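You operate a simulated robot arm through the tools that you are given. There is no shell and no other tool.

You run a simulated robot arm. Do the job below in one go: nothing can be reset, and whatever is moved stays where it is left.

JOB
Put things in order on the top of the drying rack. At the end: the round teal brush stands where the round yellow brush stood; the clear oil jar stands where the round teal brush stood; the grey three-dot eye bolt stands where the white drain pot stood; the round yellow brush stands where the grey three-dot eye bolt stood; the white drain pot is on the silver two-dot drip tray; whatever was shut is shut again. Leave all else as you found it, and nothing knocked over. Set down upright: white drain pot.

The check looks at the end state, three seconds after you hand in, the way a careful person would. Anything else that was tipped, shoved, dropped, spilled or broken makes it a failure.

ROBOT AND FRAMES
A 6-joint arm with a two-finger parallel gripper, fixed in place. Base frame: the origin is on the floor under the middle of its stand, x ahead of it, y to its left, z up; the work surface is at about z = 0.84. Readings come in m, degrees, newtons and seconds.
With the tool pointing down near the work surface it reaches from about 0.34 to 0.76 m from the base axis. Its first joint turns from -66.0 to 66.0 degrees. Payload 2.45 kg.
The tool frame sits at the grasp point between the pads (the TCP): z along the fingers, y along the line on which they close. The tips reach 0.024 m beyond it. Largest opening 0.068 m; finger width 0.017, thickness 0.01; the body of the gripper, 0.04 by 0.07 m, starts 0.041 m behind the TCP.
Orientation is that of the tool frame in the base frame, as a unit quaternion [w, x, y, z]. With the fingers straight down and closing along the base's y, the tool's x points along the base's -x, its y along +y and its z along -z.

CONTROLS
- The arm moves only by the tool arm_command. Its argument "rows" is a list of rows, each a list of 3 entries, a list of its own where there are three numbers: the shift along the tool's x, y, z in m, then the turn, a rotation vector about the tool's x, y, z in degrees, then the finger opening in m, from 0 to 0.068. In form: [[[tx, ty, tz], [rx, ry, rz], hand], ...]. A call has 1 to 20 rows; each row is the pose to reach, as a shift and turn from the pose commanded when the call began, along the tool's axes at that moment. Each row takes 0.2 s and may step no farther than 0.05 m and 8.6 degrees from the row before; otherwise, or with a gripper value out of range, the whole call is refused. Where a pose cannot be reached the arm comes as near as it can. A force on the tool above 40 N (or 10 N above the force at the start of the call, whichever is more), or a blocked arm, ends the call early, and 0.2 s more pass. The fingers move at their own pace (about 0.108 m/s each) and stop on an object; they squeeze with about 40 N. The grip force told is the motor's: it shows also when the fingers shut on nothing. Time passes only in rows, and 0.2 s behind the last, so rows that repeat a pose let the fingers close. It gives the time, the measured TCP pose, the force on the tool (base axes), the opening and the grip force at its end, in the units of the frame above (readings bear some noise), with the torque about the TCP (base axes, N m) and any sound that the robot's microphone picked up.
- Cameras (640 x 400 px; columns grow to the right, rows downward): "scene" is fixed at [0.1411, 0.3995, 1.4632]; the picture's right is [-0.93, -0.37, 0.00], its down [-0.22, 0.54, -0.81] and it looks along [0.30, -0.75, -0.58] (base axes); focal length 316 px, centre (320, 200). "wrist" rides on the gripper at [0.084, 0.011, -0.075] in the tool frame; the picture's right is [-0.13, 0.99, 0.00], its down [-0.60, -0.08, -0.79] and it looks along [-0.79, -0.10, 0.61] (tool axes); focal length 251 px, centre (320, 200). There is no depth. A picture from a camera that has moved, and an enlarged one, comes with that camera's place and axes in the base frame and with its lens.
- grab_frame(camera): a new picture of that camera. The clock stands still meanwhile.
- zoom(camera, box): a new picture of the part [left, top, right, bottom] of that camera's present view, enlarged. The clock stands still meanwhile.
- sign_off(): hands the job in; it is judged then, once.

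Nothing tells you positions but the pictures and the camera data. Unless the task says otherwise, let go and move clear before handing in.

The tools are called after "Emit:" as a command line: name --argument value ..., lists and objects as JSON in quotes. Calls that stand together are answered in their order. arm_command: Moves the arm, as the interface text tells. Its arguments: {"type":"object","properties":{"rows":{"type":"array","items":{"type":"array"}}},"required":["rows"]} The other tools are called the same way: grab_frame (camera) takes a picture; zoom (camera, box) takes an enlarged picture of a part of a camera's view; sign_off () hands the job in.

At the start:

```text
time: 0.0
tcp_pos: [0.3574, -0.2496, 1.108]
ee_rot: [0.0, 0.0, 1.0, 0.0]
force: [0.0, 0.5, -0.7]
moment: [-0.01, 0.0, -0.02]
finger_gap: 0.0682
grip_force: 0.1
```

scene: 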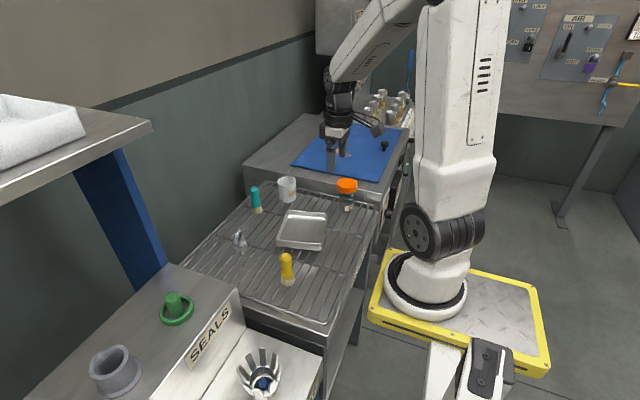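
wrist: 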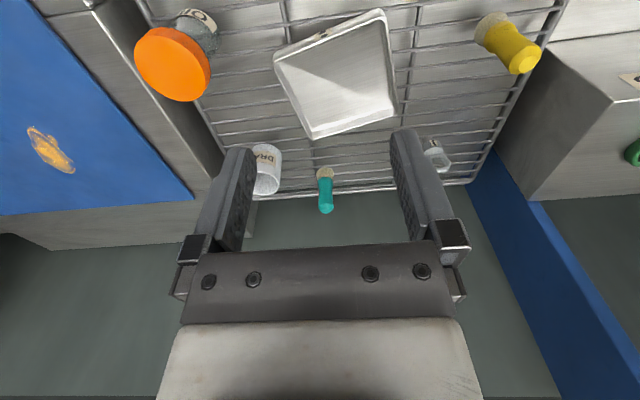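

I see a wire rack with a teal brush, white drain pot, orange-lidded jar, silver tray, grey eye bolt and yellow brush. First I'll zoom in to locate each one precisely.

Emit:
zoom --camera "scene" --box '[220, 160, 400, 300]'

Emit:
zoom --camera "wrist" --box '[120, 0, 560, 230]'

Emit:
zoom --camera "scene" --box '[220, 165, 310, 265]'

Emit:
zoom --camera "scene" --box '[270, 165, 380, 295]'

```text
2.86 times, centred on (310, 230) of scene
camera zoom: at [0.1411, 0.3995, 1.4632], right [-0.93, -0.37, 0.0], down [-0.22, 0.54, -0.81], along [0.3, -0.75, -0.58], focal length 902 px, centre (349, 114)
```

zoom: 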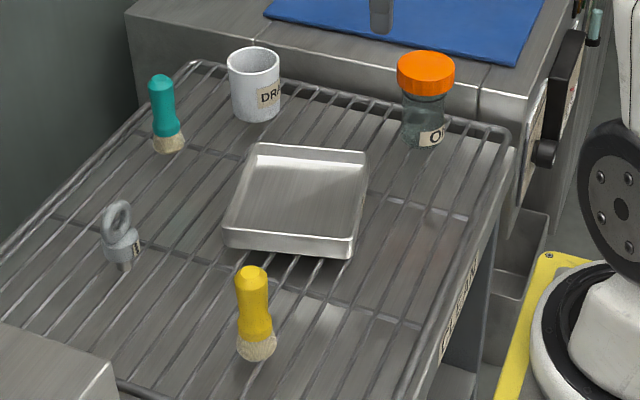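

```text
1.45 times, centred on (340, 115) of wrist
camera zoom: at [0.2733, -0.238, 1.1822], right [0.13, 0.99, 0.0], down [0.6, -0.08, 0.79], along [0.79, -0.1, -0.61], focal length 366 px, centre (291, 324)
```

zoom: 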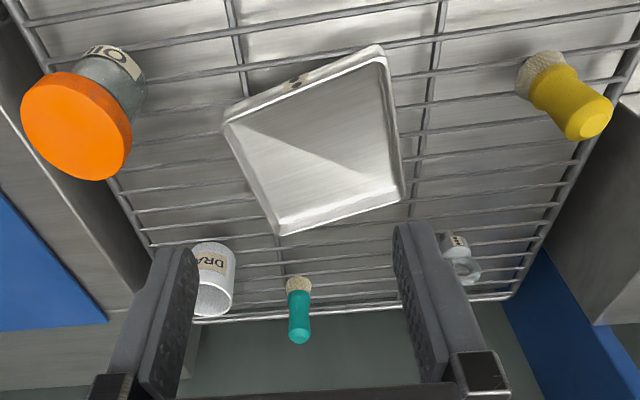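

```text
4.00 times, centred on (265, 215) of scene
camera zoom: at [0.1411, 0.3995, 1.4632], right [-0.93, -0.37, 0.0], down [-0.22, 0.54, -0.81], along [0.3, -0.75, -0.58], focal length 1263 px, centre (540, 140)
```

zoom: 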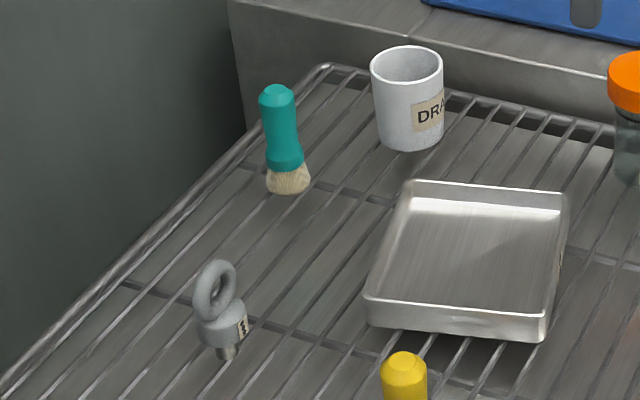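

```text
3.08 times, centred on (325, 230) of scene
camera zoom: at [0.1411, 0.3995, 1.4632], right [-0.93, -0.37, 0.0], down [-0.22, 0.54, -0.81], along [0.3, -0.75, -0.58], focal length 972 px, centre (305, 108)
```

zoom: 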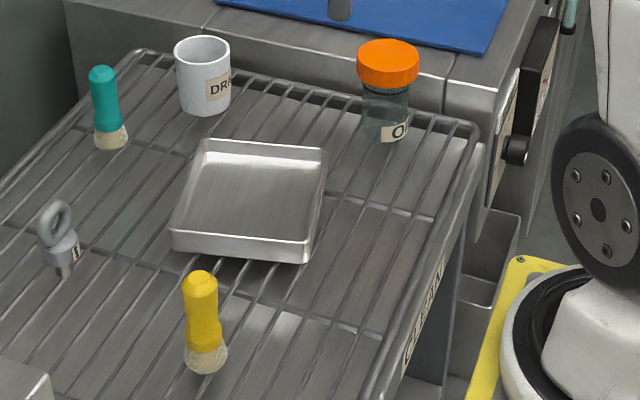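

Cross-checking both cameras puts the rack top at z≈0.84. I estimate the pot near (0.56,-0.37), teal brush (0.627,-0.271), jar (0.365,-0.393), bolt (0.567,-0.093), yellow brush (0.405,-0.045) and tray centre (0.453,-0.245). Next I move above the pot, staying high, to look closer.

Emit:
arm_command --rows '[[[-0.025, -0.015, 0.007], [0, 0, 0], 0.068], [[-0.05, -0.03, 0.014], [0, 0, 0], 0.068], [[-0.075, -0.045, 0.021], [0, 0, 0], 0.068], [[-0.1, -0.06, 0.028], [0, 0, 0], 0.068], [[-0.125, -0.075, 0.035], [0, 0, 0], 0.068], [[-0.15, -0.09, 0.042], [0, 0, 0], 0.068], [[-0.175, -0.105, 0.05], [0, 0, 0], 0.068], [[-0.2026, -0.1204, 0.058], [0, 0, 0], 0.068], [[-0.2026, -0.1204, 0.058], [0, 0, 0], 0.068]]'

Emit:
grab_frame --camera "wrist"

Emit:
grab_frame --camera "scene"

```text
time: 2.0
tcp_pos: [0.5595, -0.3692, 1.0488]
ee_rot: [0.0, 0.0, 1.0, 0.0]
force: [0.7, 0.5, 0.5]
moment: [0.02, 0.0, 0.01]
finger_gap: 0.0681
grip_force: 0.1
```

```text
taken
camera wrist: at [0.4757, -0.3572, 1.1236], right [0.13, 0.99, 0.0], down [0.6, -0.08, 0.79], along [0.79, -0.1, -0.61], focal length 251 px, centre (320, 200)
```

wrist: 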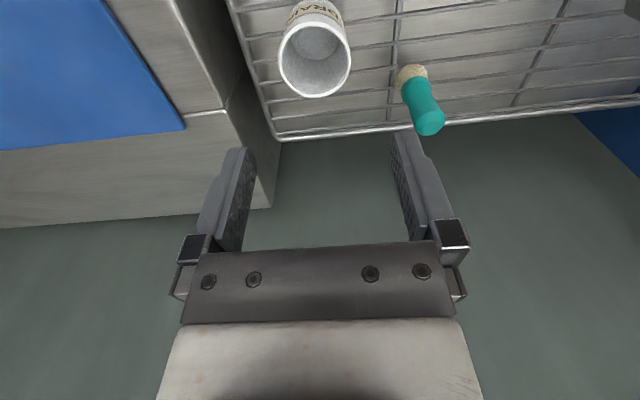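

```text
taken
```

scene: 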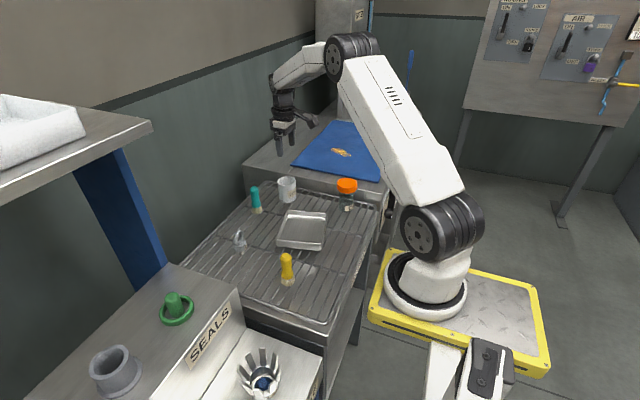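

The pot's rim sits at about (0.567,-0.372, z≈0.91) and it looks empty. I'll check clearance to the table edge and rail beside it before descending.

Emit:
zoom --camera "wrist" --box '[120, 0, 480, 225]'

Emit:
zoom --camera "scene" --box '[230, 110, 390, 210]'

```text
1.78 times, centred on (300, 112) of wrist
camera zoom: at [0.4757, -0.3572, 1.1236], right [0.13, 0.99, 0.0], down [0.6, -0.08, 0.79], along [0.79, -0.1, -0.61], focal length 447 px, centre (356, 356)
```

zoom: 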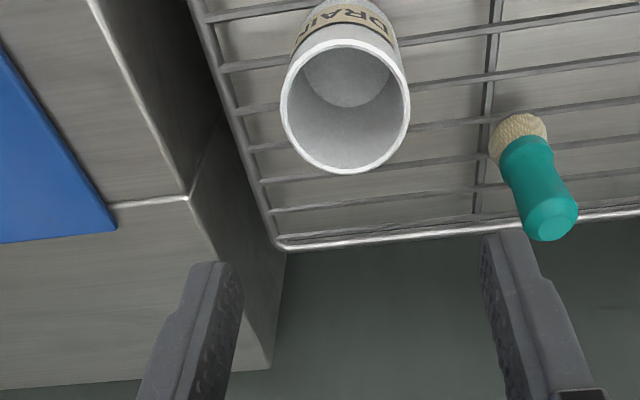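

```text
4.00 times, centred on (310, 160) of scene
camera zoom: at [0.1411, 0.3995, 1.4632], right [-0.93, -0.37, 0.0], down [-0.22, 0.54, -0.81], along [0.3, -0.75, -0.58], focal length 1263 px, centre (360, 360)
```

zoom: 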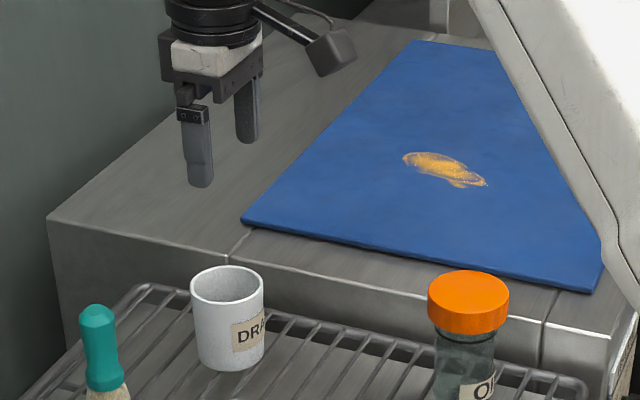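

The table edge (y≈-0.476, z≈0.875) is well clear of the fingers. I'll centre over the pot and go part-way down, then check alignment.

Emit:
arm_command --rows '[[[-0.0075, -0.003, 0.02], [0, 0, 0], 0.068], [[-0.0075, -0.003, 0.045], [0, 0, 0], 0.068], [[-0.0075, -0.003, 0.07], [0, 0, 0], 0.068], [[-0.0075, -0.003, 0.09], [0, 0, 0], 0.068], [[-0.0075, -0.003, 0.1], [0, 0, 0], 0.068], [[-0.0075, -0.003, 0.1], [0, 0, 0], 0.068]]'

Emit:
grab_frame --camera "wrist"

Emit:
zoom --camera "scene" --box '[240, 130, 340, 220]'

```text
time: 3.4
tcp_pos: [0.5677, -0.3721, 0.947]
ee_rot: [0.0, 0.0, 1.0, -0.001]
force: [-0.1, -0.2, 0.4]
moment: [0.0, 0.03, 0.01]
finger_gap: 0.0681
grip_force: 0.1
```

```text
taken
camera wrist: at [0.4841, -0.3609, 1.023], right [0.13, 0.99, 0.0], down [0.6, -0.08, 0.79], along [0.79, -0.1, -0.61], focal length 251 px, centre (320, 200)
```

wrist: 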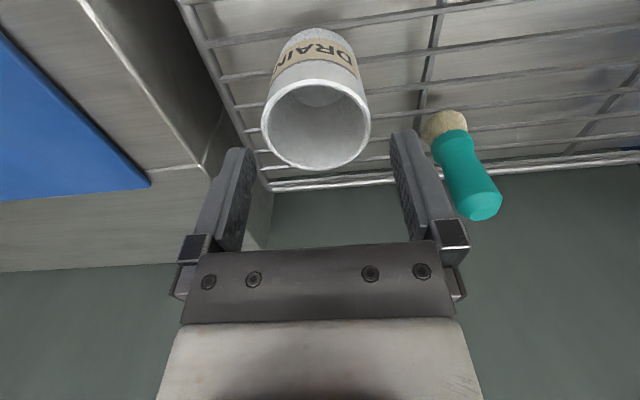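

```text
4.44 times, centred on (290, 175) of scene
camera zoom: at [0.1411, 0.3995, 1.4632], right [-0.93, -0.37, 0.0], down [-0.22, 0.54, -0.81], along [0.3, -0.75, -0.58], focal length 1403 px, centre (453, 311)
```

zoom: 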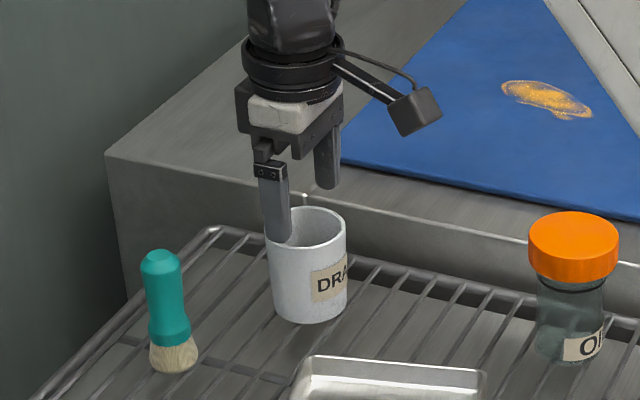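

The pot is within about 2 mm of centre. I'll correct slightly, descend around it, and close.

Emit:
arm_command --rows '[[[0.001, -0.0015, 0.005], [0, 0, 0], 0.068], [[0.001, -0.0015, 0.02], [0, 0, 0], 0.068], [[0.001, -0.0015, 0.035], [0, 0, 0], 0.068], [[0.001, -0.0015, 0.05], [0, 0, 0], 0.068], [[0.001, -0.0015, 0.057], [0, 0, 0], 0.068], [[0.001, -0.0015, 0.057], [0, 0, 0], 0.068], [[0.001, -0.0015, 0.057], [0, 0, 0], 0.05], [[0.001, -0.0015, 0.057], [0, 0, 0], 0.05], [[0.001, -0.0015, 0.057], [0, 0, 0], 0.05]]'

Emit:
grab_frame --camera "wrist"

Emit:
zoom --camera "scene" --box '[240, 130, 340, 220]'

```text
time: 5.4
tcp_pos: [0.5662, -0.3753, 0.8923]
ee_rot: [0.0, 0.0, 1.0, 0.0]
force: [-0.1, -0.1, -0.6]
moment: [0.0, 0.0, 0.01]
finger_gap: 0.0588
grip_force: 39.5
```

```text
taken
camera wrist: at [0.4825, -0.3633, 0.9674], right [0.13, 0.99, 0.0], down [0.6, -0.08, 0.79], along [0.79, -0.1, -0.61], focal length 251 px, centre (320, 200)
```

wrist: 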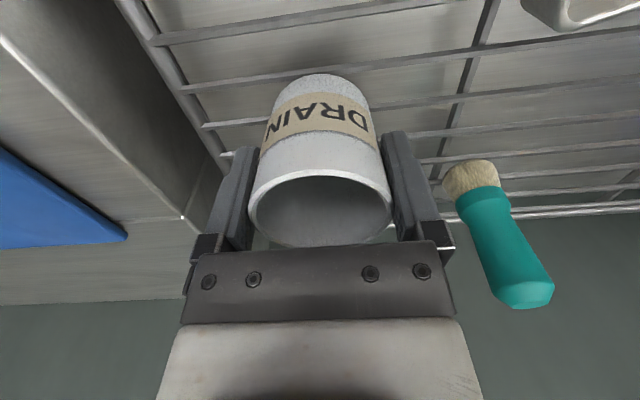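

```text
4.44 times, centred on (290, 175) of scene
camera zoom: at [0.1411, 0.3995, 1.4632], right [-0.93, -0.37, 0.0], down [-0.22, 0.54, -0.81], along [0.3, -0.75, -0.58], focal length 1403 px, centre (453, 311)
```

zoom: 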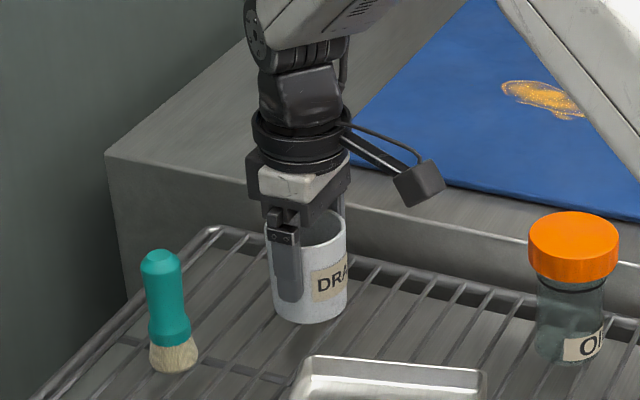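

Pot gripped firmly (gap 0.0588). I'll lift it straight up and carry it over the tray, whose centre I take as about (0.451,-0.235).

Emit:
arm_command --rows '[[[0, 0, -0.005], [0, 0, 0], 0.05], [[0, 0, -0.02], [0, 0, 0], 0.05], [[0, 0, -0.045], [0, 0, 0], 0.05], [[0, 0, -0.07], [0, 0, 0], 0.05], [[0, 0, -0.09], [0, 0, 0], 0.05], [[0, 0, -0.1], [0, 0, 0], 0.05], [[0.01, 0.012, -0.1], [0, 0, 0], 0.05], [[0.028, 0.034, -0.1], [0, 0, 0], 0.05], [[0.046, 0.056, -0.1], [0, 0, 0], 0.05], [[0.064, 0.078, -0.1], [0, 0, 0], 0.05], [[0.082, 0.1, -0.1], [0, 0, 0], 0.05], [[0.1, 0.121, -0.1], [0, 0, 0], 0.05], [[0.111, 0.134, -0.1], [0, 0, 0], 0.05], [[0.1155, 0.139, -0.1], [0, 0, 0], 0.05], [[0.1155, 0.139, -0.1], [0, 0, 0], 0.05]]'

Emit:
grab_frame --camera "wrist"

Emit:
zoom --camera "scene" --box '[220, 140, 380, 260]'

```text
time: 8.6
tcp_pos: [0.4509, -0.2374, 0.9922]
ee_rot: [0.0, 0.0, 1.0, 0.001]
force: [-0.3, 0.0, -1.0]
moment: [0.0, -0.01, -0.01]
finger_gap: 0.0499
grip_force: 0.0
```

```text
taken
camera wrist: at [0.3664, -0.2253, 1.067], right [0.13, 0.99, 0.0], down [0.6, -0.08, 0.79], along [0.79, -0.1, -0.61], focal length 251 px, centre (320, 200)
```

wrist: 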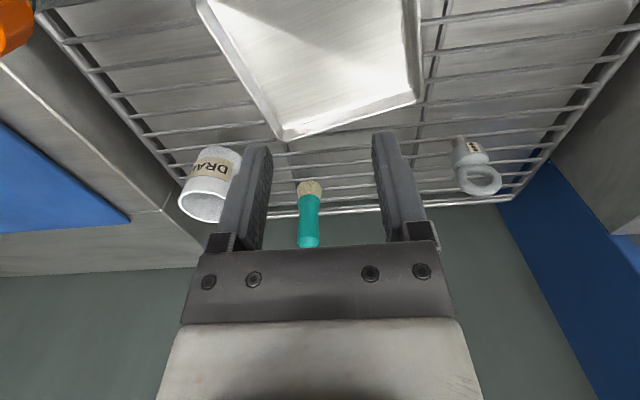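

```text
3.33 times, centred on (300, 200) of scene
camera zoom: at [0.1411, 0.3995, 1.4632], right [-0.93, -0.37, 0.0], down [-0.22, 0.54, -0.81], along [0.3, -0.75, -0.58], focal length 1052 px, centre (387, 200)
```

zoom: 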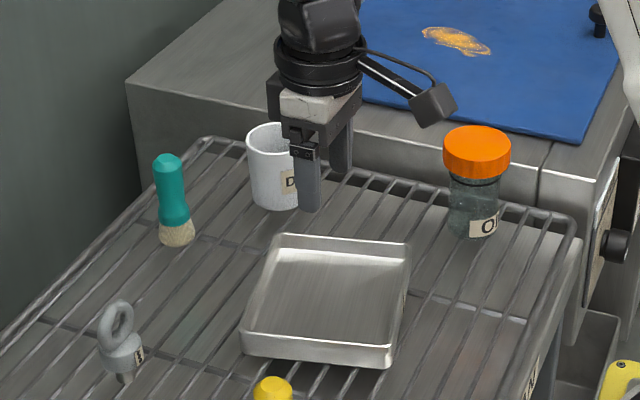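

The gap reads 0.05 with no grip force, so the pot slipped out during the lift; it appears to be still standing at its place. I'll go back above it to check where and how it stands.

Emit:
arm_command --rows '[[[-0.01, -0.012, -0.02], [0, 0, 0], 0.068], [[-0.03, -0.036, -0.02], [0, 0, 0], 0.068], [[-0.05, -0.06, -0.02], [0, 0, 0], 0.068], [[-0.07, -0.084, -0.02], [0, 0, 0], 0.068], [[-0.09, -0.108, -0.02], [0, 0, 0], 0.068], [[-0.105, -0.128, -0.02], [0, 0, 0], 0.068], [[-0.1155, -0.139, -0.02], [0, 0, 0], 0.068], [[-0.1155, -0.139, -0.02], [0, 0, 0], 0.068]]'

Emit:
zoom --camera "wrist" --box '[160, 0, 480, 200]'

Emit:
zoom --camera "scene" --box '[240, 140, 340, 220]'

```text
time: 10.4
tcp_pos: [0.5671, -0.3743, 1.0123]
ee_rot: [0.0, 0.0, 1.0, -0.001]
force: [-0.6, 0.7, 0.1]
moment: [-0.02, 0.0, 0.03]
finger_gap: 0.0681
grip_force: 0.0
```

```text
2.00 times, centred on (320, 100) of wrist
camera zoom: at [0.4831, -0.3632, 1.0873], right [0.13, 0.99, 0.0], down [0.6, -0.08, 0.79], along [0.79, -0.1, -0.61], focal length 503 px, centre (320, 400)
```

zoom: 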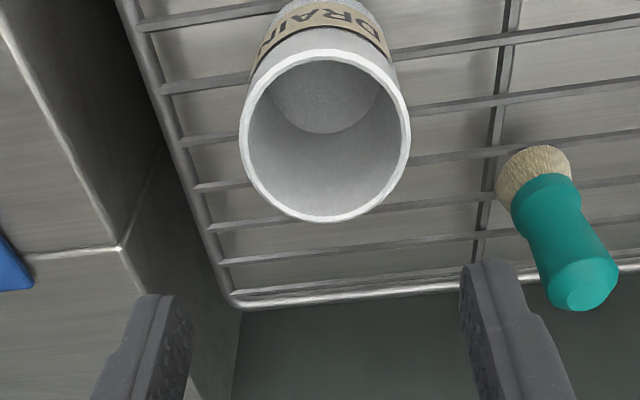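

```text
5.00 times, centred on (290, 180) of scene
camera zoom: at [0.1411, 0.3995, 1.4632], right [-0.93, -0.37, 0.0], down [-0.22, 0.54, -0.81], along [0.3, -0.75, -0.58], focal length 1579 px, centre (470, 300)
```

zoom: 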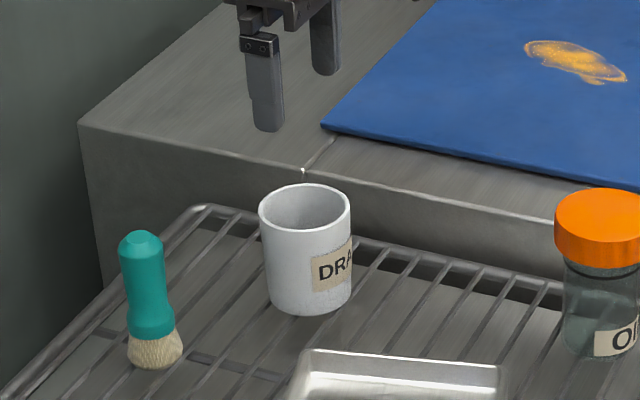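

The pot is unmoved at about (0.566,-0.372). It tapers, so only the rim touches the fingers; I'll regrip with the rim nearer the middle of the pads and test with a very small lift.

Emit:
arm_command --rows '[[[0.001, 0.0015, 0.02], [0, 0, 0], 0.068], [[0.001, 0.0015, 0.04], [0, 0, 0], 0.068], [[0.001, 0.0015, 0.06], [0, 0, 0], 0.068], [[0.001, 0.0015, 0.08], [0, 0, 0], 0.068], [[0.001, 0.0015, 0.095], [0, 0, 0], 0.068], [[0.001, 0.0015, 0.108], [0, 0, 0], 0.068], [[0.001, 0.0015, 0.108], [0, 0, 0], 0.068], [[0.001, 0.0015, 0.108], [0, 0, 0], 0.04], [[0.001, 0.0015, 0.108], [0, 0, 0], 0.04], [[0.001, 0.0015, 0.108], [0, 0, 0], 0.04], [[0.001, 0.0015, 0.108], [0, 0, 0], 0.04]]'

Emit:
arm_command --rows '[[[0, 0, -0.001], [0, 0, 0], 0.04], [[0, 0, -0.003], [0, 0, 0], 0.04], [[0, 0, -0.005], [0, 0, 0], 0.04], [[0, 0, -0.005], [0, 0, 0], 0.04]]'

Emit:
zoom --camera "scene" --box '[240, 140, 340, 220]'

Emit:
grab_frame --camera "wrist"

```text
time: 12.8
tcp_pos: [0.5641, -0.3745, 0.9037]
ee_rot: [-0.001, 0.0, 1.0, 0.0]
force: [-0.1, 0.6, 0.0]
moment: [-0.03, 0.02, 0.01]
finger_gap: 0.0587
grip_force: 40.0
```

```text
time: 13.8
tcp_pos: [0.5652, -0.3743, 0.9093]
ee_rot: [0.0, 0.0, 1.0, -0.001]
force: [-0.2, -0.1, -0.5]
moment: [0.01, 0.02, -0.01]
finger_gap: 0.0589
grip_force: 40.2
```

```text
5.00 times, centred on (290, 180) of scene
camera zoom: at [0.1411, 0.3995, 1.4632], right [-0.93, -0.37, 0.0], down [-0.22, 0.54, -0.81], along [0.3, -0.75, -0.58], focal length 1579 px, centre (470, 300)
```

zoom: 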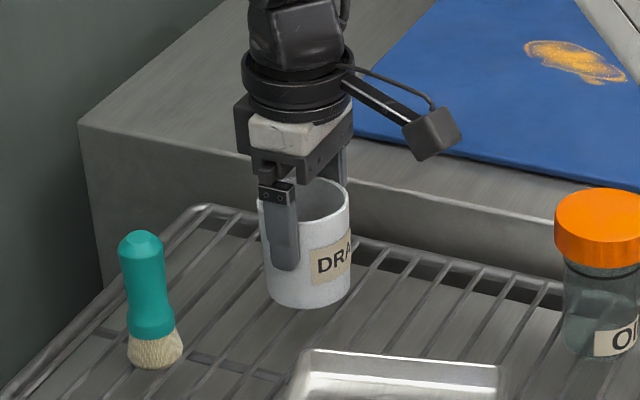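

```text
taken
camera wrist: at [0.4816, -0.3617, 0.984], right [0.13, 0.99, 0.0], down [0.6, -0.08, 0.79], along [0.79, -0.1, -0.61], focal length 251 px, centre (320, 200)
```

wrist: 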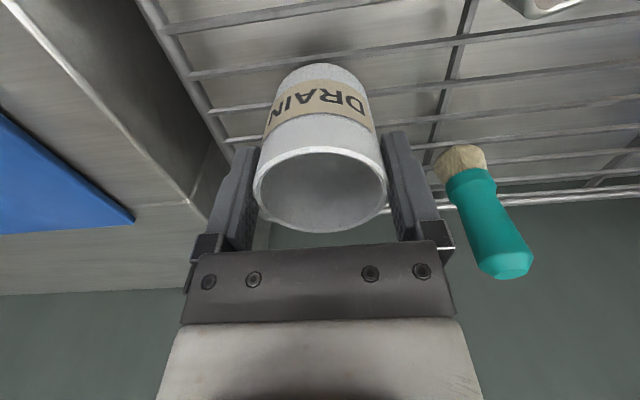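

The pot seems to have come up with the fingers this time, and it is light. I'll continue lifting slowly and verify.

Emit:
arm_command --rows '[[[0, 0, -0.004], [0, 0, 0], 0.04], [[0, 0, -0.01], [0, 0, 0], 0.04], [[0, 0, -0.016], [0, 0, 0], 0.04], [[0, 0, -0.022], [0, 0, 0], 0.04], [[0, 0, -0.026], [0, 0, 0], 0.04], [[0, 0, -0.026], [0, 0, 0], 0.04]]'

Emit:
zoom --camera "scene" --box '[240, 140, 340, 220]'

Emit:
grab_frame --camera "wrist"

```text
time: 15.2
tcp_pos: [0.5656, -0.3739, 0.9349]
ee_rot: [0.0, 0.001, 1.0, 0.0]
force: [0.2, 0.6, 0.7]
moment: [-0.01, 0.0, 0.0]
finger_gap: 0.0586
grip_force: 39.3
```

```text
5.00 times, centred on (290, 180) of scene
camera zoom: at [0.1411, 0.3995, 1.4632], right [-0.93, -0.37, 0.0], down [-0.22, 0.54, -0.81], along [0.3, -0.75, -0.58], focal length 1579 px, centre (470, 300)
```

zoom: 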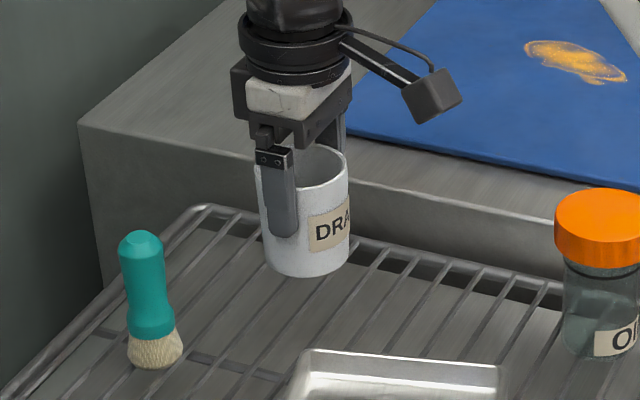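

```text
taken
camera wrist: at [0.4813, -0.3617, 1.0096], right [0.13, 0.99, 0.0], down [0.6, -0.08, 0.79], along [0.79, -0.1, -0.61], focal length 251 px, centre (320, 200)
```

wrist: 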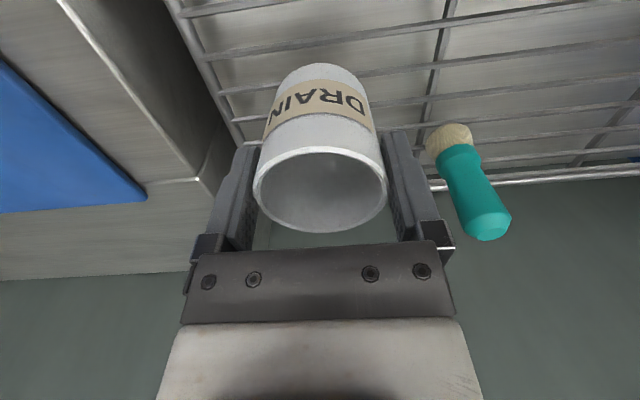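

Holding well. I'll raise a bit more and carry it gently toward the tray centre.

Emit:
arm_command --rows '[[[0, 0, -0.005], [0, 0, 0], 0.04], [[0, 0, -0.012], [0, 0, 0], 0.04], [[0, 0, -0.02], [0, 0, 0], 0.04], [[0, 0, -0.027], [0, 0, 0], 0.04], [[0, 0, -0.03], [0, 0, 0], 0.04], [[0.004, 0.005, -0.03], [0, 0, 0], 0.04], [[0.012, 0.014, -0.03], [0, 0, 0], 0.04], [[0.022, 0.027, -0.03], [0, 0, 0], 0.04], [[0.032, 0.039, -0.03], [0, 0, 0], 0.04], [[0.043, 0.052, -0.03], [0, 0, 0], 0.04], [[0.054, 0.065, -0.03], [0, 0, 0], 0.04], [[0.065, 0.078, -0.03], [0, 0, 0], 0.04], [[0.076, 0.091, -0.03], [0, 0, 0], 0.04], [[0.086, 0.104, -0.03], [0, 0, 0], 0.04], [[0.096, 0.117, -0.03], [0, 0, 0], 0.04], [[0.105, 0.128, -0.03], [0, 0, 0], 0.04], [[0.111, 0.135, -0.03], [0, 0, 0], 0.04], [[0.1145, 0.139, -0.03], [0, 0, 0], 0.04], [[0.1145, 0.139, -0.03], [0, 0, 0], 0.04]]'

Emit:
zoom --camera "scene" --box '[220, 140, 380, 260]'

Emit:
grab_frame --camera "wrist"

```text
time: 19.2
tcp_pos: [0.452, -0.233, 0.9661]
ee_rot: [0.0, 0.0, 1.0, 0.0]
force: [0.5, -0.8, -0.9]
moment: [0.01, 0.0, 0.01]
finger_gap: 0.0585
grip_force: 39.9
```

```text
3.33 times, centred on (300, 200) of scene
camera zoom: at [0.1411, 0.3995, 1.4632], right [-0.93, -0.37, 0.0], down [-0.22, 0.54, -0.81], along [0.3, -0.75, -0.58], focal length 1052 px, centre (387, 200)
```

zoom: 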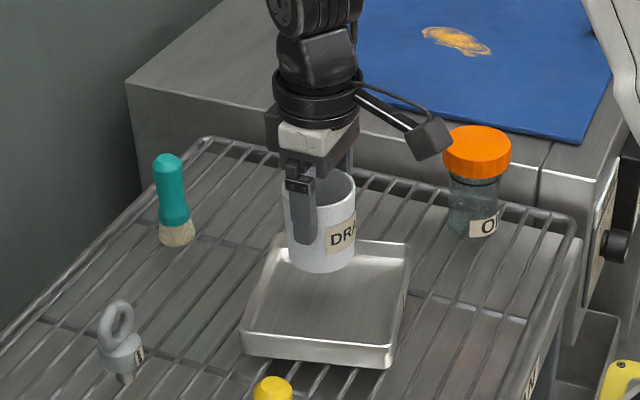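

```text
taken
camera wrist: at [0.3674, -0.221, 1.0407], right [0.13, 0.99, 0.0], down [0.6, -0.08, 0.79], along [0.79, -0.1, -0.61], focal length 251 px, centre (320, 200)
```

wrist: 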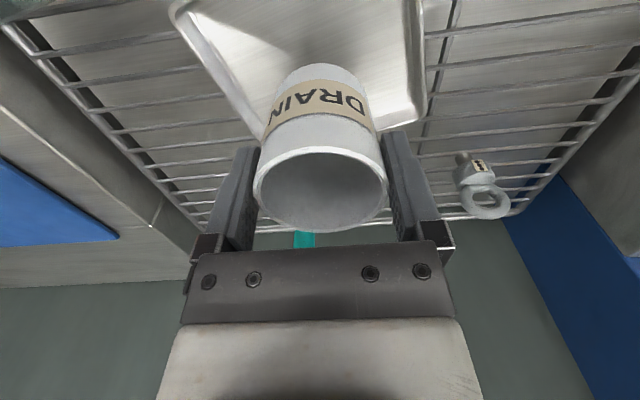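

The pot hangs over the tray interior. I'll lower it most of the way, then approach in fine steps watching the force.

Emit:
arm_command --rows '[[[0, 0, 0.008], [0, 0, 0], 0.04], [[0, 0, 0.018], [0, 0, 0], 0.04], [[0, 0, 0.028], [0, 0, 0], 0.04], [[0, 0, 0.038], [0, 0, 0], 0.04], [[0, 0, 0.046], [0, 0, 0], 0.04], [[0, 0, 0.05], [0, 0, 0], 0.04], [[0, 0, 0.05], [0, 0, 0], 0.04]]'

Emit:
zoom --camera "scene" --box '[270, 180, 350, 250]'

Emit:
arm_command --rows '[[[0, 0, 0.002], [0, 0, 0], 0.04], [[0, 0, 0.004], [0, 0, 0], 0.04], [[0, 0, 0.004], [0, 0, 0], 0.04]]'

```text
time: 20.8
tcp_pos: [0.4514, -0.2345, 0.9146]
ee_rot: [-0.001, 0.0, 1.0, 0.0]
force: [-0.3, 0.4, -0.1]
moment: [-0.01, -0.01, -0.02]
finger_gap: 0.0585
grip_force: 40.3
```

```text
5.71 times, centred on (310, 215) of scene
camera zoom: at [0.1411, 0.3995, 1.4632], right [-0.93, -0.37, 0.0], down [-0.22, 0.54, -0.81], along [0.3, -0.75, -0.58], focal length 1804 px, centre (377, 114)
```

zoom: 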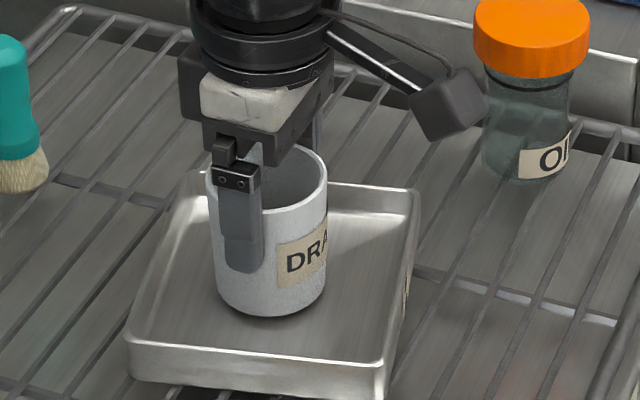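

```text
time: 21.6
tcp_pos: [0.4514, -0.2341, 0.9129]
ee_rot: [0.001, 0.001, 1.0, 0.0]
force: [-8.1, 2.8, 29.1]
moment: [0.24, 0.44, 0.02]
finger_gap: 0.0585
grip_force: 39.6
```

Contact with the tray floor at TCP z≈0.913. I'll ease off the pressure before opening.

Emit:
arm_command --rows '[[[0, 0, -0.001], [0, 0, 0], 0.04], [[0, 0, -0.0025], [0, 0, 0], 0.04], [[0, 0, -0.0025], [0, 0, 0], 0.04]]'

Emit:
zoom --camera "scene" --box '[270, 180, 350, 250]'

```text
time: 22.4
tcp_pos: [0.451, -0.2353, 0.9133]
ee_rot: [0.001, 0.0, 1.0, 0.0]
force: [-0.8, -0.4, -2.0]
moment: [0.01, 0.04, 0.0]
finger_gap: 0.0583
grip_force: 39.7
```

```text
5.71 times, centred on (310, 215) of scene
camera zoom: at [0.1411, 0.3995, 1.4632], right [-0.93, -0.37, 0.0], down [-0.22, 0.54, -0.81], along [0.3, -0.75, -0.58], focal length 1804 px, centre (377, 114)
```

zoom: 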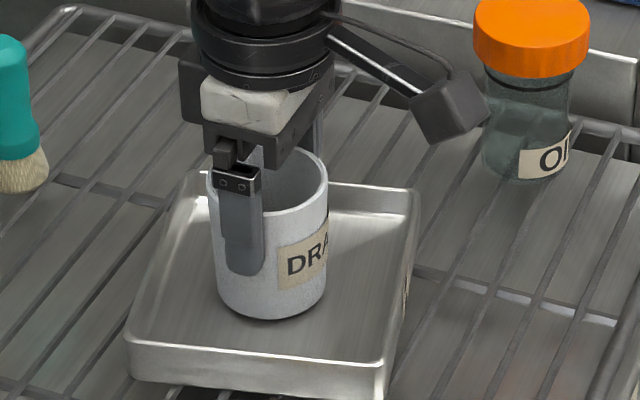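

The load is near zero and the pot stands on the tray. I'll open and rise straight up.

Emit:
arm_command --rows '[[[0, 0, 0], [0, 0, 0], 0.062], [[0, 0, 0], [0, 0, 0], 0.068], [[0, 0, 0], [0, 0, 0], 0.068], [[0, 0, -0.015], [0, 0, 0], 0.068], [[0, 0, -0.04], [0, 0, 0], 0.068], [[0, 0, -0.07], [0, 0, 0], 0.068], [[0, 0, -0.09], [0, 0, 0], 0.068], [[0, 0, -0.09], [0, 0, 0], 0.068]]'

Emit:
zoom --camera "scene" --box '[220, 150, 380, 270]'

Emit:
grab_frame --camera "wrist"

```text
time: 24.2
tcp_pos: [0.4509, -0.235, 1.0037]
ee_rot: [0.0, 0.0, 1.0, 0.0]
force: [0.2, 0.4, 0.2]
moment: [-0.02, -0.01, -0.02]
finger_gap: 0.0679
grip_force: 0.1
```

```text
3.33 times, centred on (300, 210) of scene
camera zoom: at [0.1411, 0.3995, 1.4632], right [-0.93, -0.37, 0.0], down [-0.22, 0.54, -0.81], along [0.3, -0.75, -0.58], focal length 1052 px, centre (387, 167)
```

zoom: 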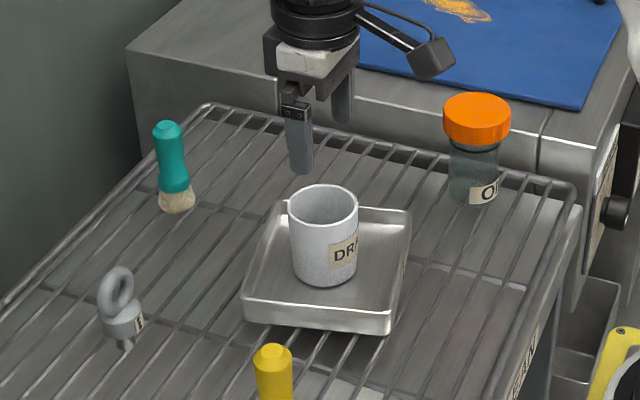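

```text
taken
camera wrist: at [0.3675, -0.2235, 1.0786], right [0.13, 0.99, 0.0], down [0.6, -0.08, 0.79], along [0.79, -0.1, -0.61], focal length 251 px, centre (320, 200)
```

wrist: 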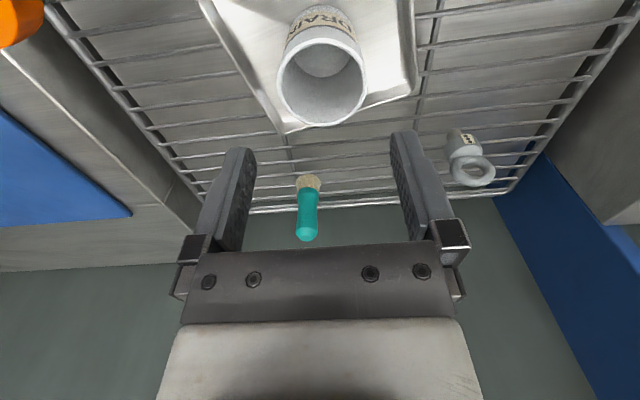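

The pot is upright inside the tray. Next is the eye bolt; I move above it for a closer look at its ring orientation.

Emit:
arm_command --rows '[[[-0.02, 0.025, 0], [0, 0, 0], 0.068], [[-0.045, 0.055, 0], [0, 0, 0], 0.068], [[-0.07, 0.085, 0], [0, 0, 0], 0.068], [[-0.095, 0.115, 0], [0, 0, 0], 0.068], [[-0.11, 0.135, 0], [0, 0, 0], 0.068], [[-0.116, 0.142, 0], [0, 0, 0], 0.068], [[-0.116, 0.142, 0], [0, 0, 0], 0.068]]'

Emit:
grab_frame --camera "wrist"

Emit:
zoom --camera "wrist" --box '[220, 0, 420, 125]'

Emit:
zoom --camera "scene" --box '[215, 210, 275, 265]'

```text
time: 25.8
tcp_pos: [0.5676, -0.0919, 1.0045]
ee_rot: [0.0, 0.0, 1.0, 0.0]
force: [0.7, -0.1, -0.7]
moment: [-0.01, -0.01, 0.01]
finger_gap: 0.0681
grip_force: 0.0
```

```text
taken
camera wrist: at [0.4837, -0.0798, 1.0784], right [0.13, 0.99, 0.0], down [0.6, -0.08, 0.79], along [0.79, -0.1, -0.61], focal length 251 px, centre (320, 200)
```

wrist: 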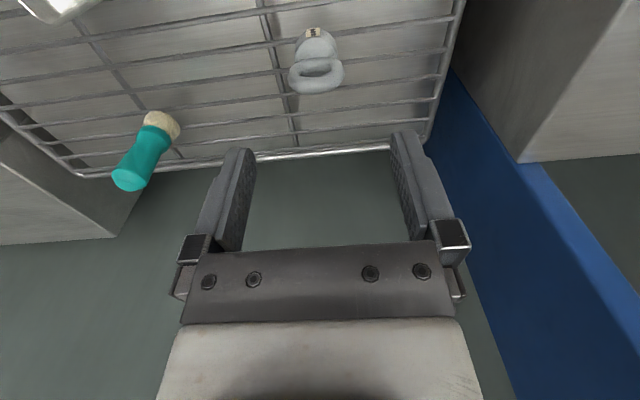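

```text
3.20 times, centred on (320, 62) of wrist
camera zoom: at [0.4837, -0.0798, 1.0784], right [0.13, 0.99, 0.0], down [0.6, -0.08, 0.79], along [0.79, -0.1, -0.61], focal length 805 px, centre (320, 640)
```

zoom: 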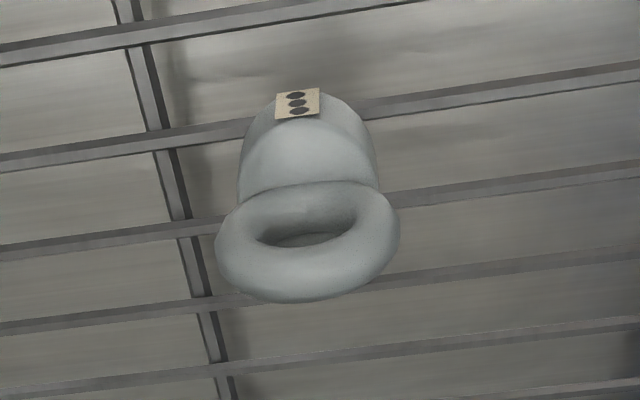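

```text
7.27 times, centred on (245, 238) of scene
camera zoom: at [0.1411, 0.3995, 1.4632], right [-0.93, -0.37, 0.0], down [-0.22, 0.54, -0.81], along [0.3, -0.75, -0.58], focal length 2296 px, centre (866, -73)
```

zoom: 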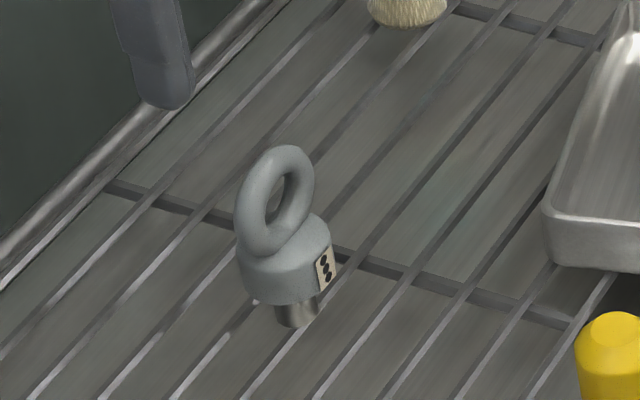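

The bolt stands on a thin shank at about (0.568,-0.093), with its ring (about 40 mm wide, 11 mm thick) lying in the y–z plane and its top at z≈0.92. I'll turn the hand 90° so the pads close across the ring's thickness.

Emit:
arm_command --rows '[[[0, 0, 0], [0, 0, 8.5], 0.068], [[0, 0, 0], [0, 0, 17], 0.068], [[0, 0, 0], [0, 0, 25.5], 0.068], [[0, 0, 0], [0, 0, 34], 0.068], [[0, 0, 0], [0, 0, 42.5], 0.06], [[0, 0, 0], [0, 0, 51], 0.05], [[0, 0, 0], [0, 0, 59.5], 0.05], [[0, 0, 0], [0, 0, 68], 0.05], [[0, 0, 0], [0, 0, 76.5], 0.05], [[0, 0, 0], [0, 0, 85], 0.05], [[0, 0, 0], [0, 0, 90], 0.05], [[0, 0, 0], [0, 0, 90], 0.05]]'

Emit:
grab_frame --camera "wrist"

Emit:
grab_frame --camera "scene"

```text
time: 28.4
tcp_pos: [0.5652, -0.0919, 1.0031]
ee_rot: [0.0, 0.708, 0.706, 0.0]
force: [-0.2, 0.5, -1.2]
moment: [0.0, -0.02, 0.0]
finger_gap: 0.0501
grip_force: 0.2
```

```text
taken
camera wrist: at [0.5775, -0.0073, 1.0785], right [0.99, -0.13, 0.0], down [-0.08, -0.6, 0.79], along [-0.1, -0.79, -0.61], focal length 251 px, centre (320, 200)
```

wrist: 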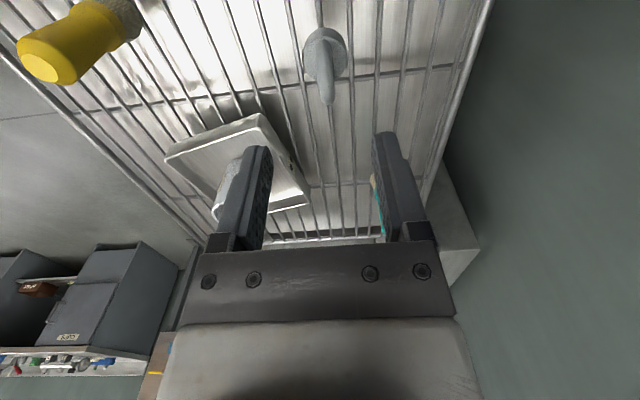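

```text
taken
```

scene: 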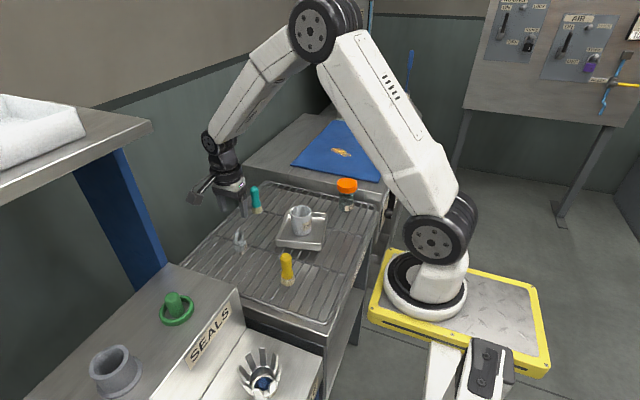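

The ring is edge-on between the fingers as intended. The scene view shows something odd at the pot's side, so I'll zoom in before going on.

Emit:
zoom --camera "scene" --box '[260, 180, 350, 260]'

Emit:
zoom --camera "wrist" --box '[240, 0, 420, 150]'

Emit:
zoom --camera "wrist" --box '[150, 100, 330, 240]'

```text
5.00 times, centred on (305, 220) of scene
camera zoom: at [0.1411, 0.3995, 1.4632], right [-0.93, -0.37, 0.0], down [-0.22, 0.54, -0.81], along [0.3, -0.75, -0.58], focal length 1579 px, centre (395, 100)
```

zoom: 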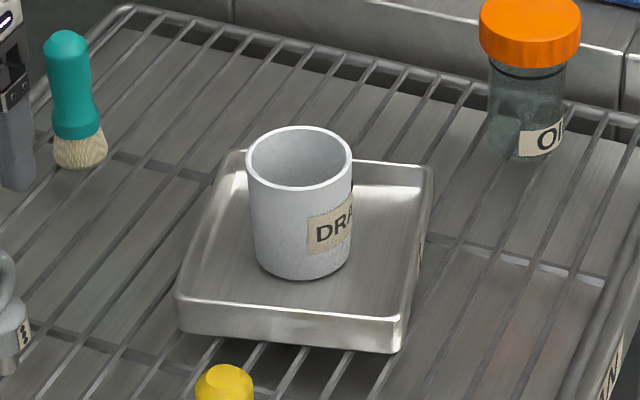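

```text
2.67 times, centred on (330, 75) of wrist
camera zoom: at [0.5775, -0.0073, 1.0785], right [0.99, -0.13, 0.0], down [-0.08, -0.6, 0.79], along [-0.1, -0.79, -0.61], focal length 670 px, centre (293, 533)
```

zoom: 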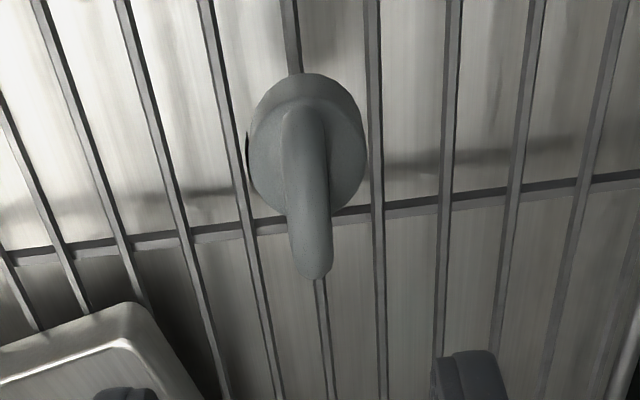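

```text
2.86 times, centred on (240, 170) of wrist
camera zoom: at [0.5775, -0.0073, 1.0785], right [0.99, -0.13, 0.0], down [-0.08, -0.6, 0.79], along [-0.1, -0.79, -0.61], focal length 718 px, centre (549, 286)
```

zoom: 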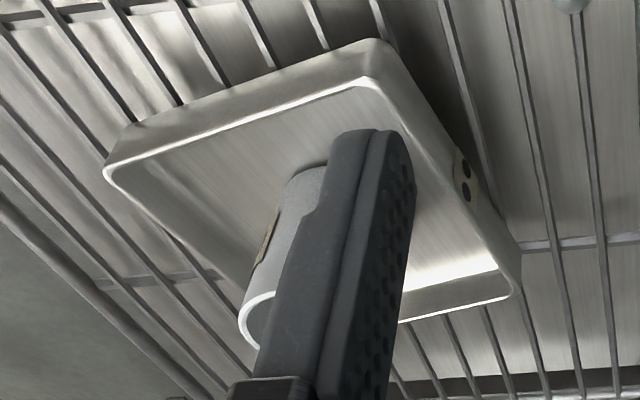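

No handle — that was just an image artifact, and the tray's two-dot label is confirmed. The bolt axis reads x≈0.571, so I shift +4 mm and descend part-way.

Emit:
arm_command --rows '[[[0.001, 0.004, 0.015], [0, 0, 0], 0.05], [[0.001, 0.004, 0.035], [0, 0, 0], 0.05], [[0.001, 0.004, 0.05], [0, 0, 0], 0.05], [[0.001, 0.004, 0.06], [0, 0, 0], 0.05], [[0.001, 0.004, 0.06], [0, 0, 0], 0.05]]'

Emit:
grab_frame --camera "wrist"

Emit:
zoom --camera "scene" --box '[210, 190, 290, 260]'

```text
time: 29.6
tcp_pos: [0.5709, -0.0925, 0.9438]
ee_rot: [0.001, 0.708, 0.707, 0.0]
force: [0.1, -0.1, 0.1]
moment: [-0.03, -0.01, 0.0]
finger_gap: 0.05
grip_force: 0.0
```

```text
taken
camera wrist: at [0.5817, -0.0067, 1.0182], right [0.99, -0.13, 0.0], down [-0.08, -0.6, 0.79], along [-0.1, -0.79, -0.61], focal length 251 px, centre (320, 200)
```

wrist: 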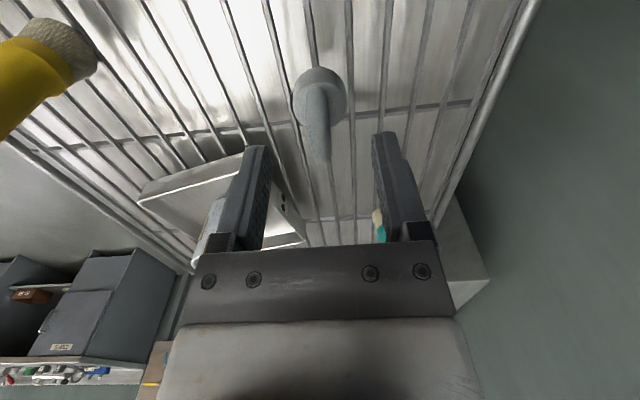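

```text
5.71 times, centred on (250, 225) of scene
camera zoom: at [0.1411, 0.3995, 1.4632], right [-0.93, -0.37, 0.0], down [-0.22, 0.54, -0.81], along [0.3, -0.75, -0.58], focal length 1804 px, centre (720, 57)
```

zoom: 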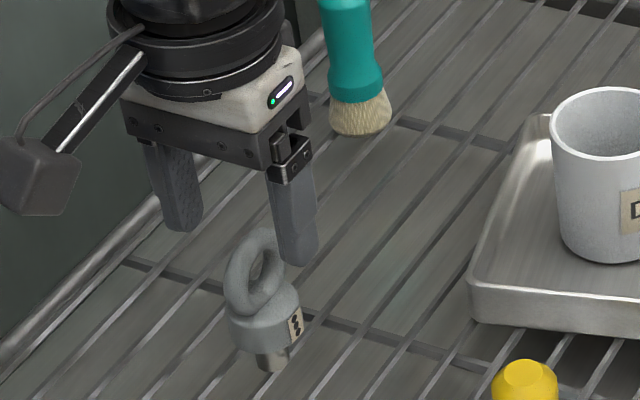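

The ring is centred between the fingers. I'll descend to TCP z≈0.911 and close on the ring.

Emit:
arm_command --rows '[[[0, 0, 0.01], [0, 0, 0], 0.05], [[0, 0, 0.02], [0, 0, 0], 0.05], [[0, 0, 0.028], [0, 0, 0], 0.05], [[0, 0, 0.033], [0, 0, 0], 0.05], [[0, 0, 0.033], [0, 0, 0], 0.05]]'

Emit:
zoom --camera "wrist" --box '[200, 0, 440, 250]'

Emit:
zoom --camera "scene" --box '[210, 190, 290, 260]'

```text
time: 30.8
tcp_pos: [0.5708, -0.0907, 0.9106]
ee_rot: [0.001, 0.707, 0.707, 0.0]
force: [0.5, -0.3, 0.0]
moment: [0.03, 0.0, 0.01]
finger_gap: 0.05
grip_force: 0.1
```

```text
1.60 times, centred on (320, 125) of wrist
camera zoom: at [0.5813, -0.0063, 0.9856], right [0.99, -0.13, 0.0], down [-0.08, -0.6, 0.79], along [-0.1, -0.79, -0.61], focal length 402 px, centre (320, 320)
```

zoom: 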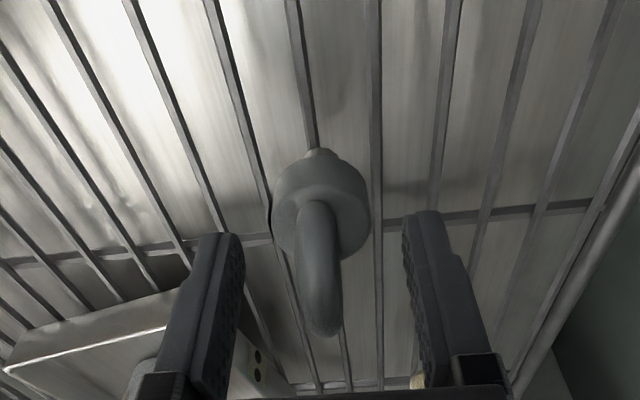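

```text
5.71 times, centred on (250, 225) of scene
camera zoom: at [0.1411, 0.3995, 1.4632], right [-0.93, -0.37, 0.0], down [-0.22, 0.54, -0.81], along [0.3, -0.75, -0.58], focal length 1804 px, centre (720, 57)
```

zoom: 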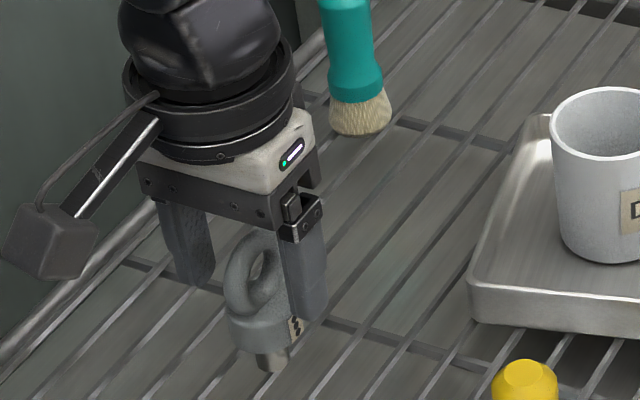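

Ring is well centred. I'll close to 20 mm first to verify centring before gripping.

Emit:
arm_command --rows '[[[0, 0, 0], [0, 0, 0], 0.035], [[0, 0, 0], [0, 0, 0], 0.022], [[0, 0, 0], [0, 0, 0], 0.018], [[0, 0, 0], [0, 0, 0], 0.018]]'

Emit:
zoom --camera "wrist" --box '[240, 50, 400, 250]'

Emit:
zoom --camera "scene" --box '[220, 200, 270, 260]'

```text
time: 31.8
tcp_pos: [0.5696, -0.0924, 0.9104]
ee_rot: [0.0, 0.707, 0.707, 0.001]
force: [0.5, 0.1, 0.2]
moment: [0.03, 0.0, -0.01]
finger_gap: 0.0179
grip_force: 0.1
```

```text
2.00 times, centred on (320, 150) of wrist
camera zoom: at [0.5813, -0.0064, 0.9857], right [0.99, -0.13, 0.0], down [-0.08, -0.6, 0.79], along [-0.1, -0.79, -0.61], focal length 503 px, centre (320, 300)
```

zoom: 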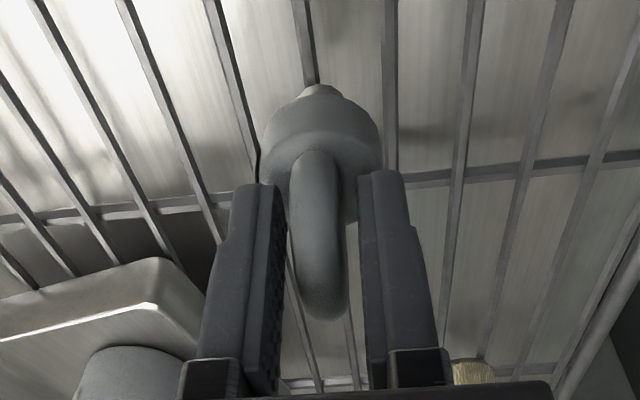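

```text
6.67 times, centred on (245, 230) of scene
camera zoom: at [0.1411, 0.3995, 1.4632], right [-0.93, -0.37, 0.0], down [-0.22, 0.54, -0.81], along [0.3, -0.75, -0.58], focal length 2105 px, centre (820, 0)
```

zoom: 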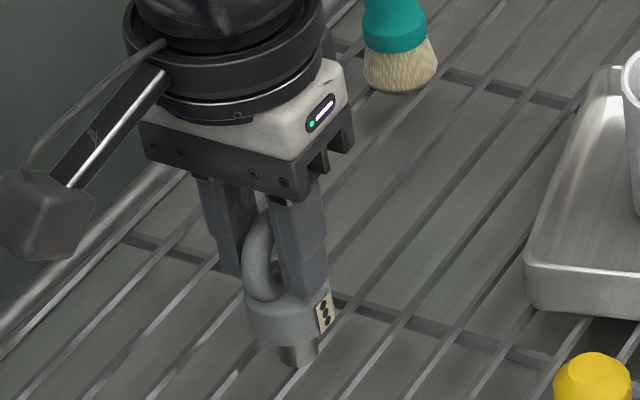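

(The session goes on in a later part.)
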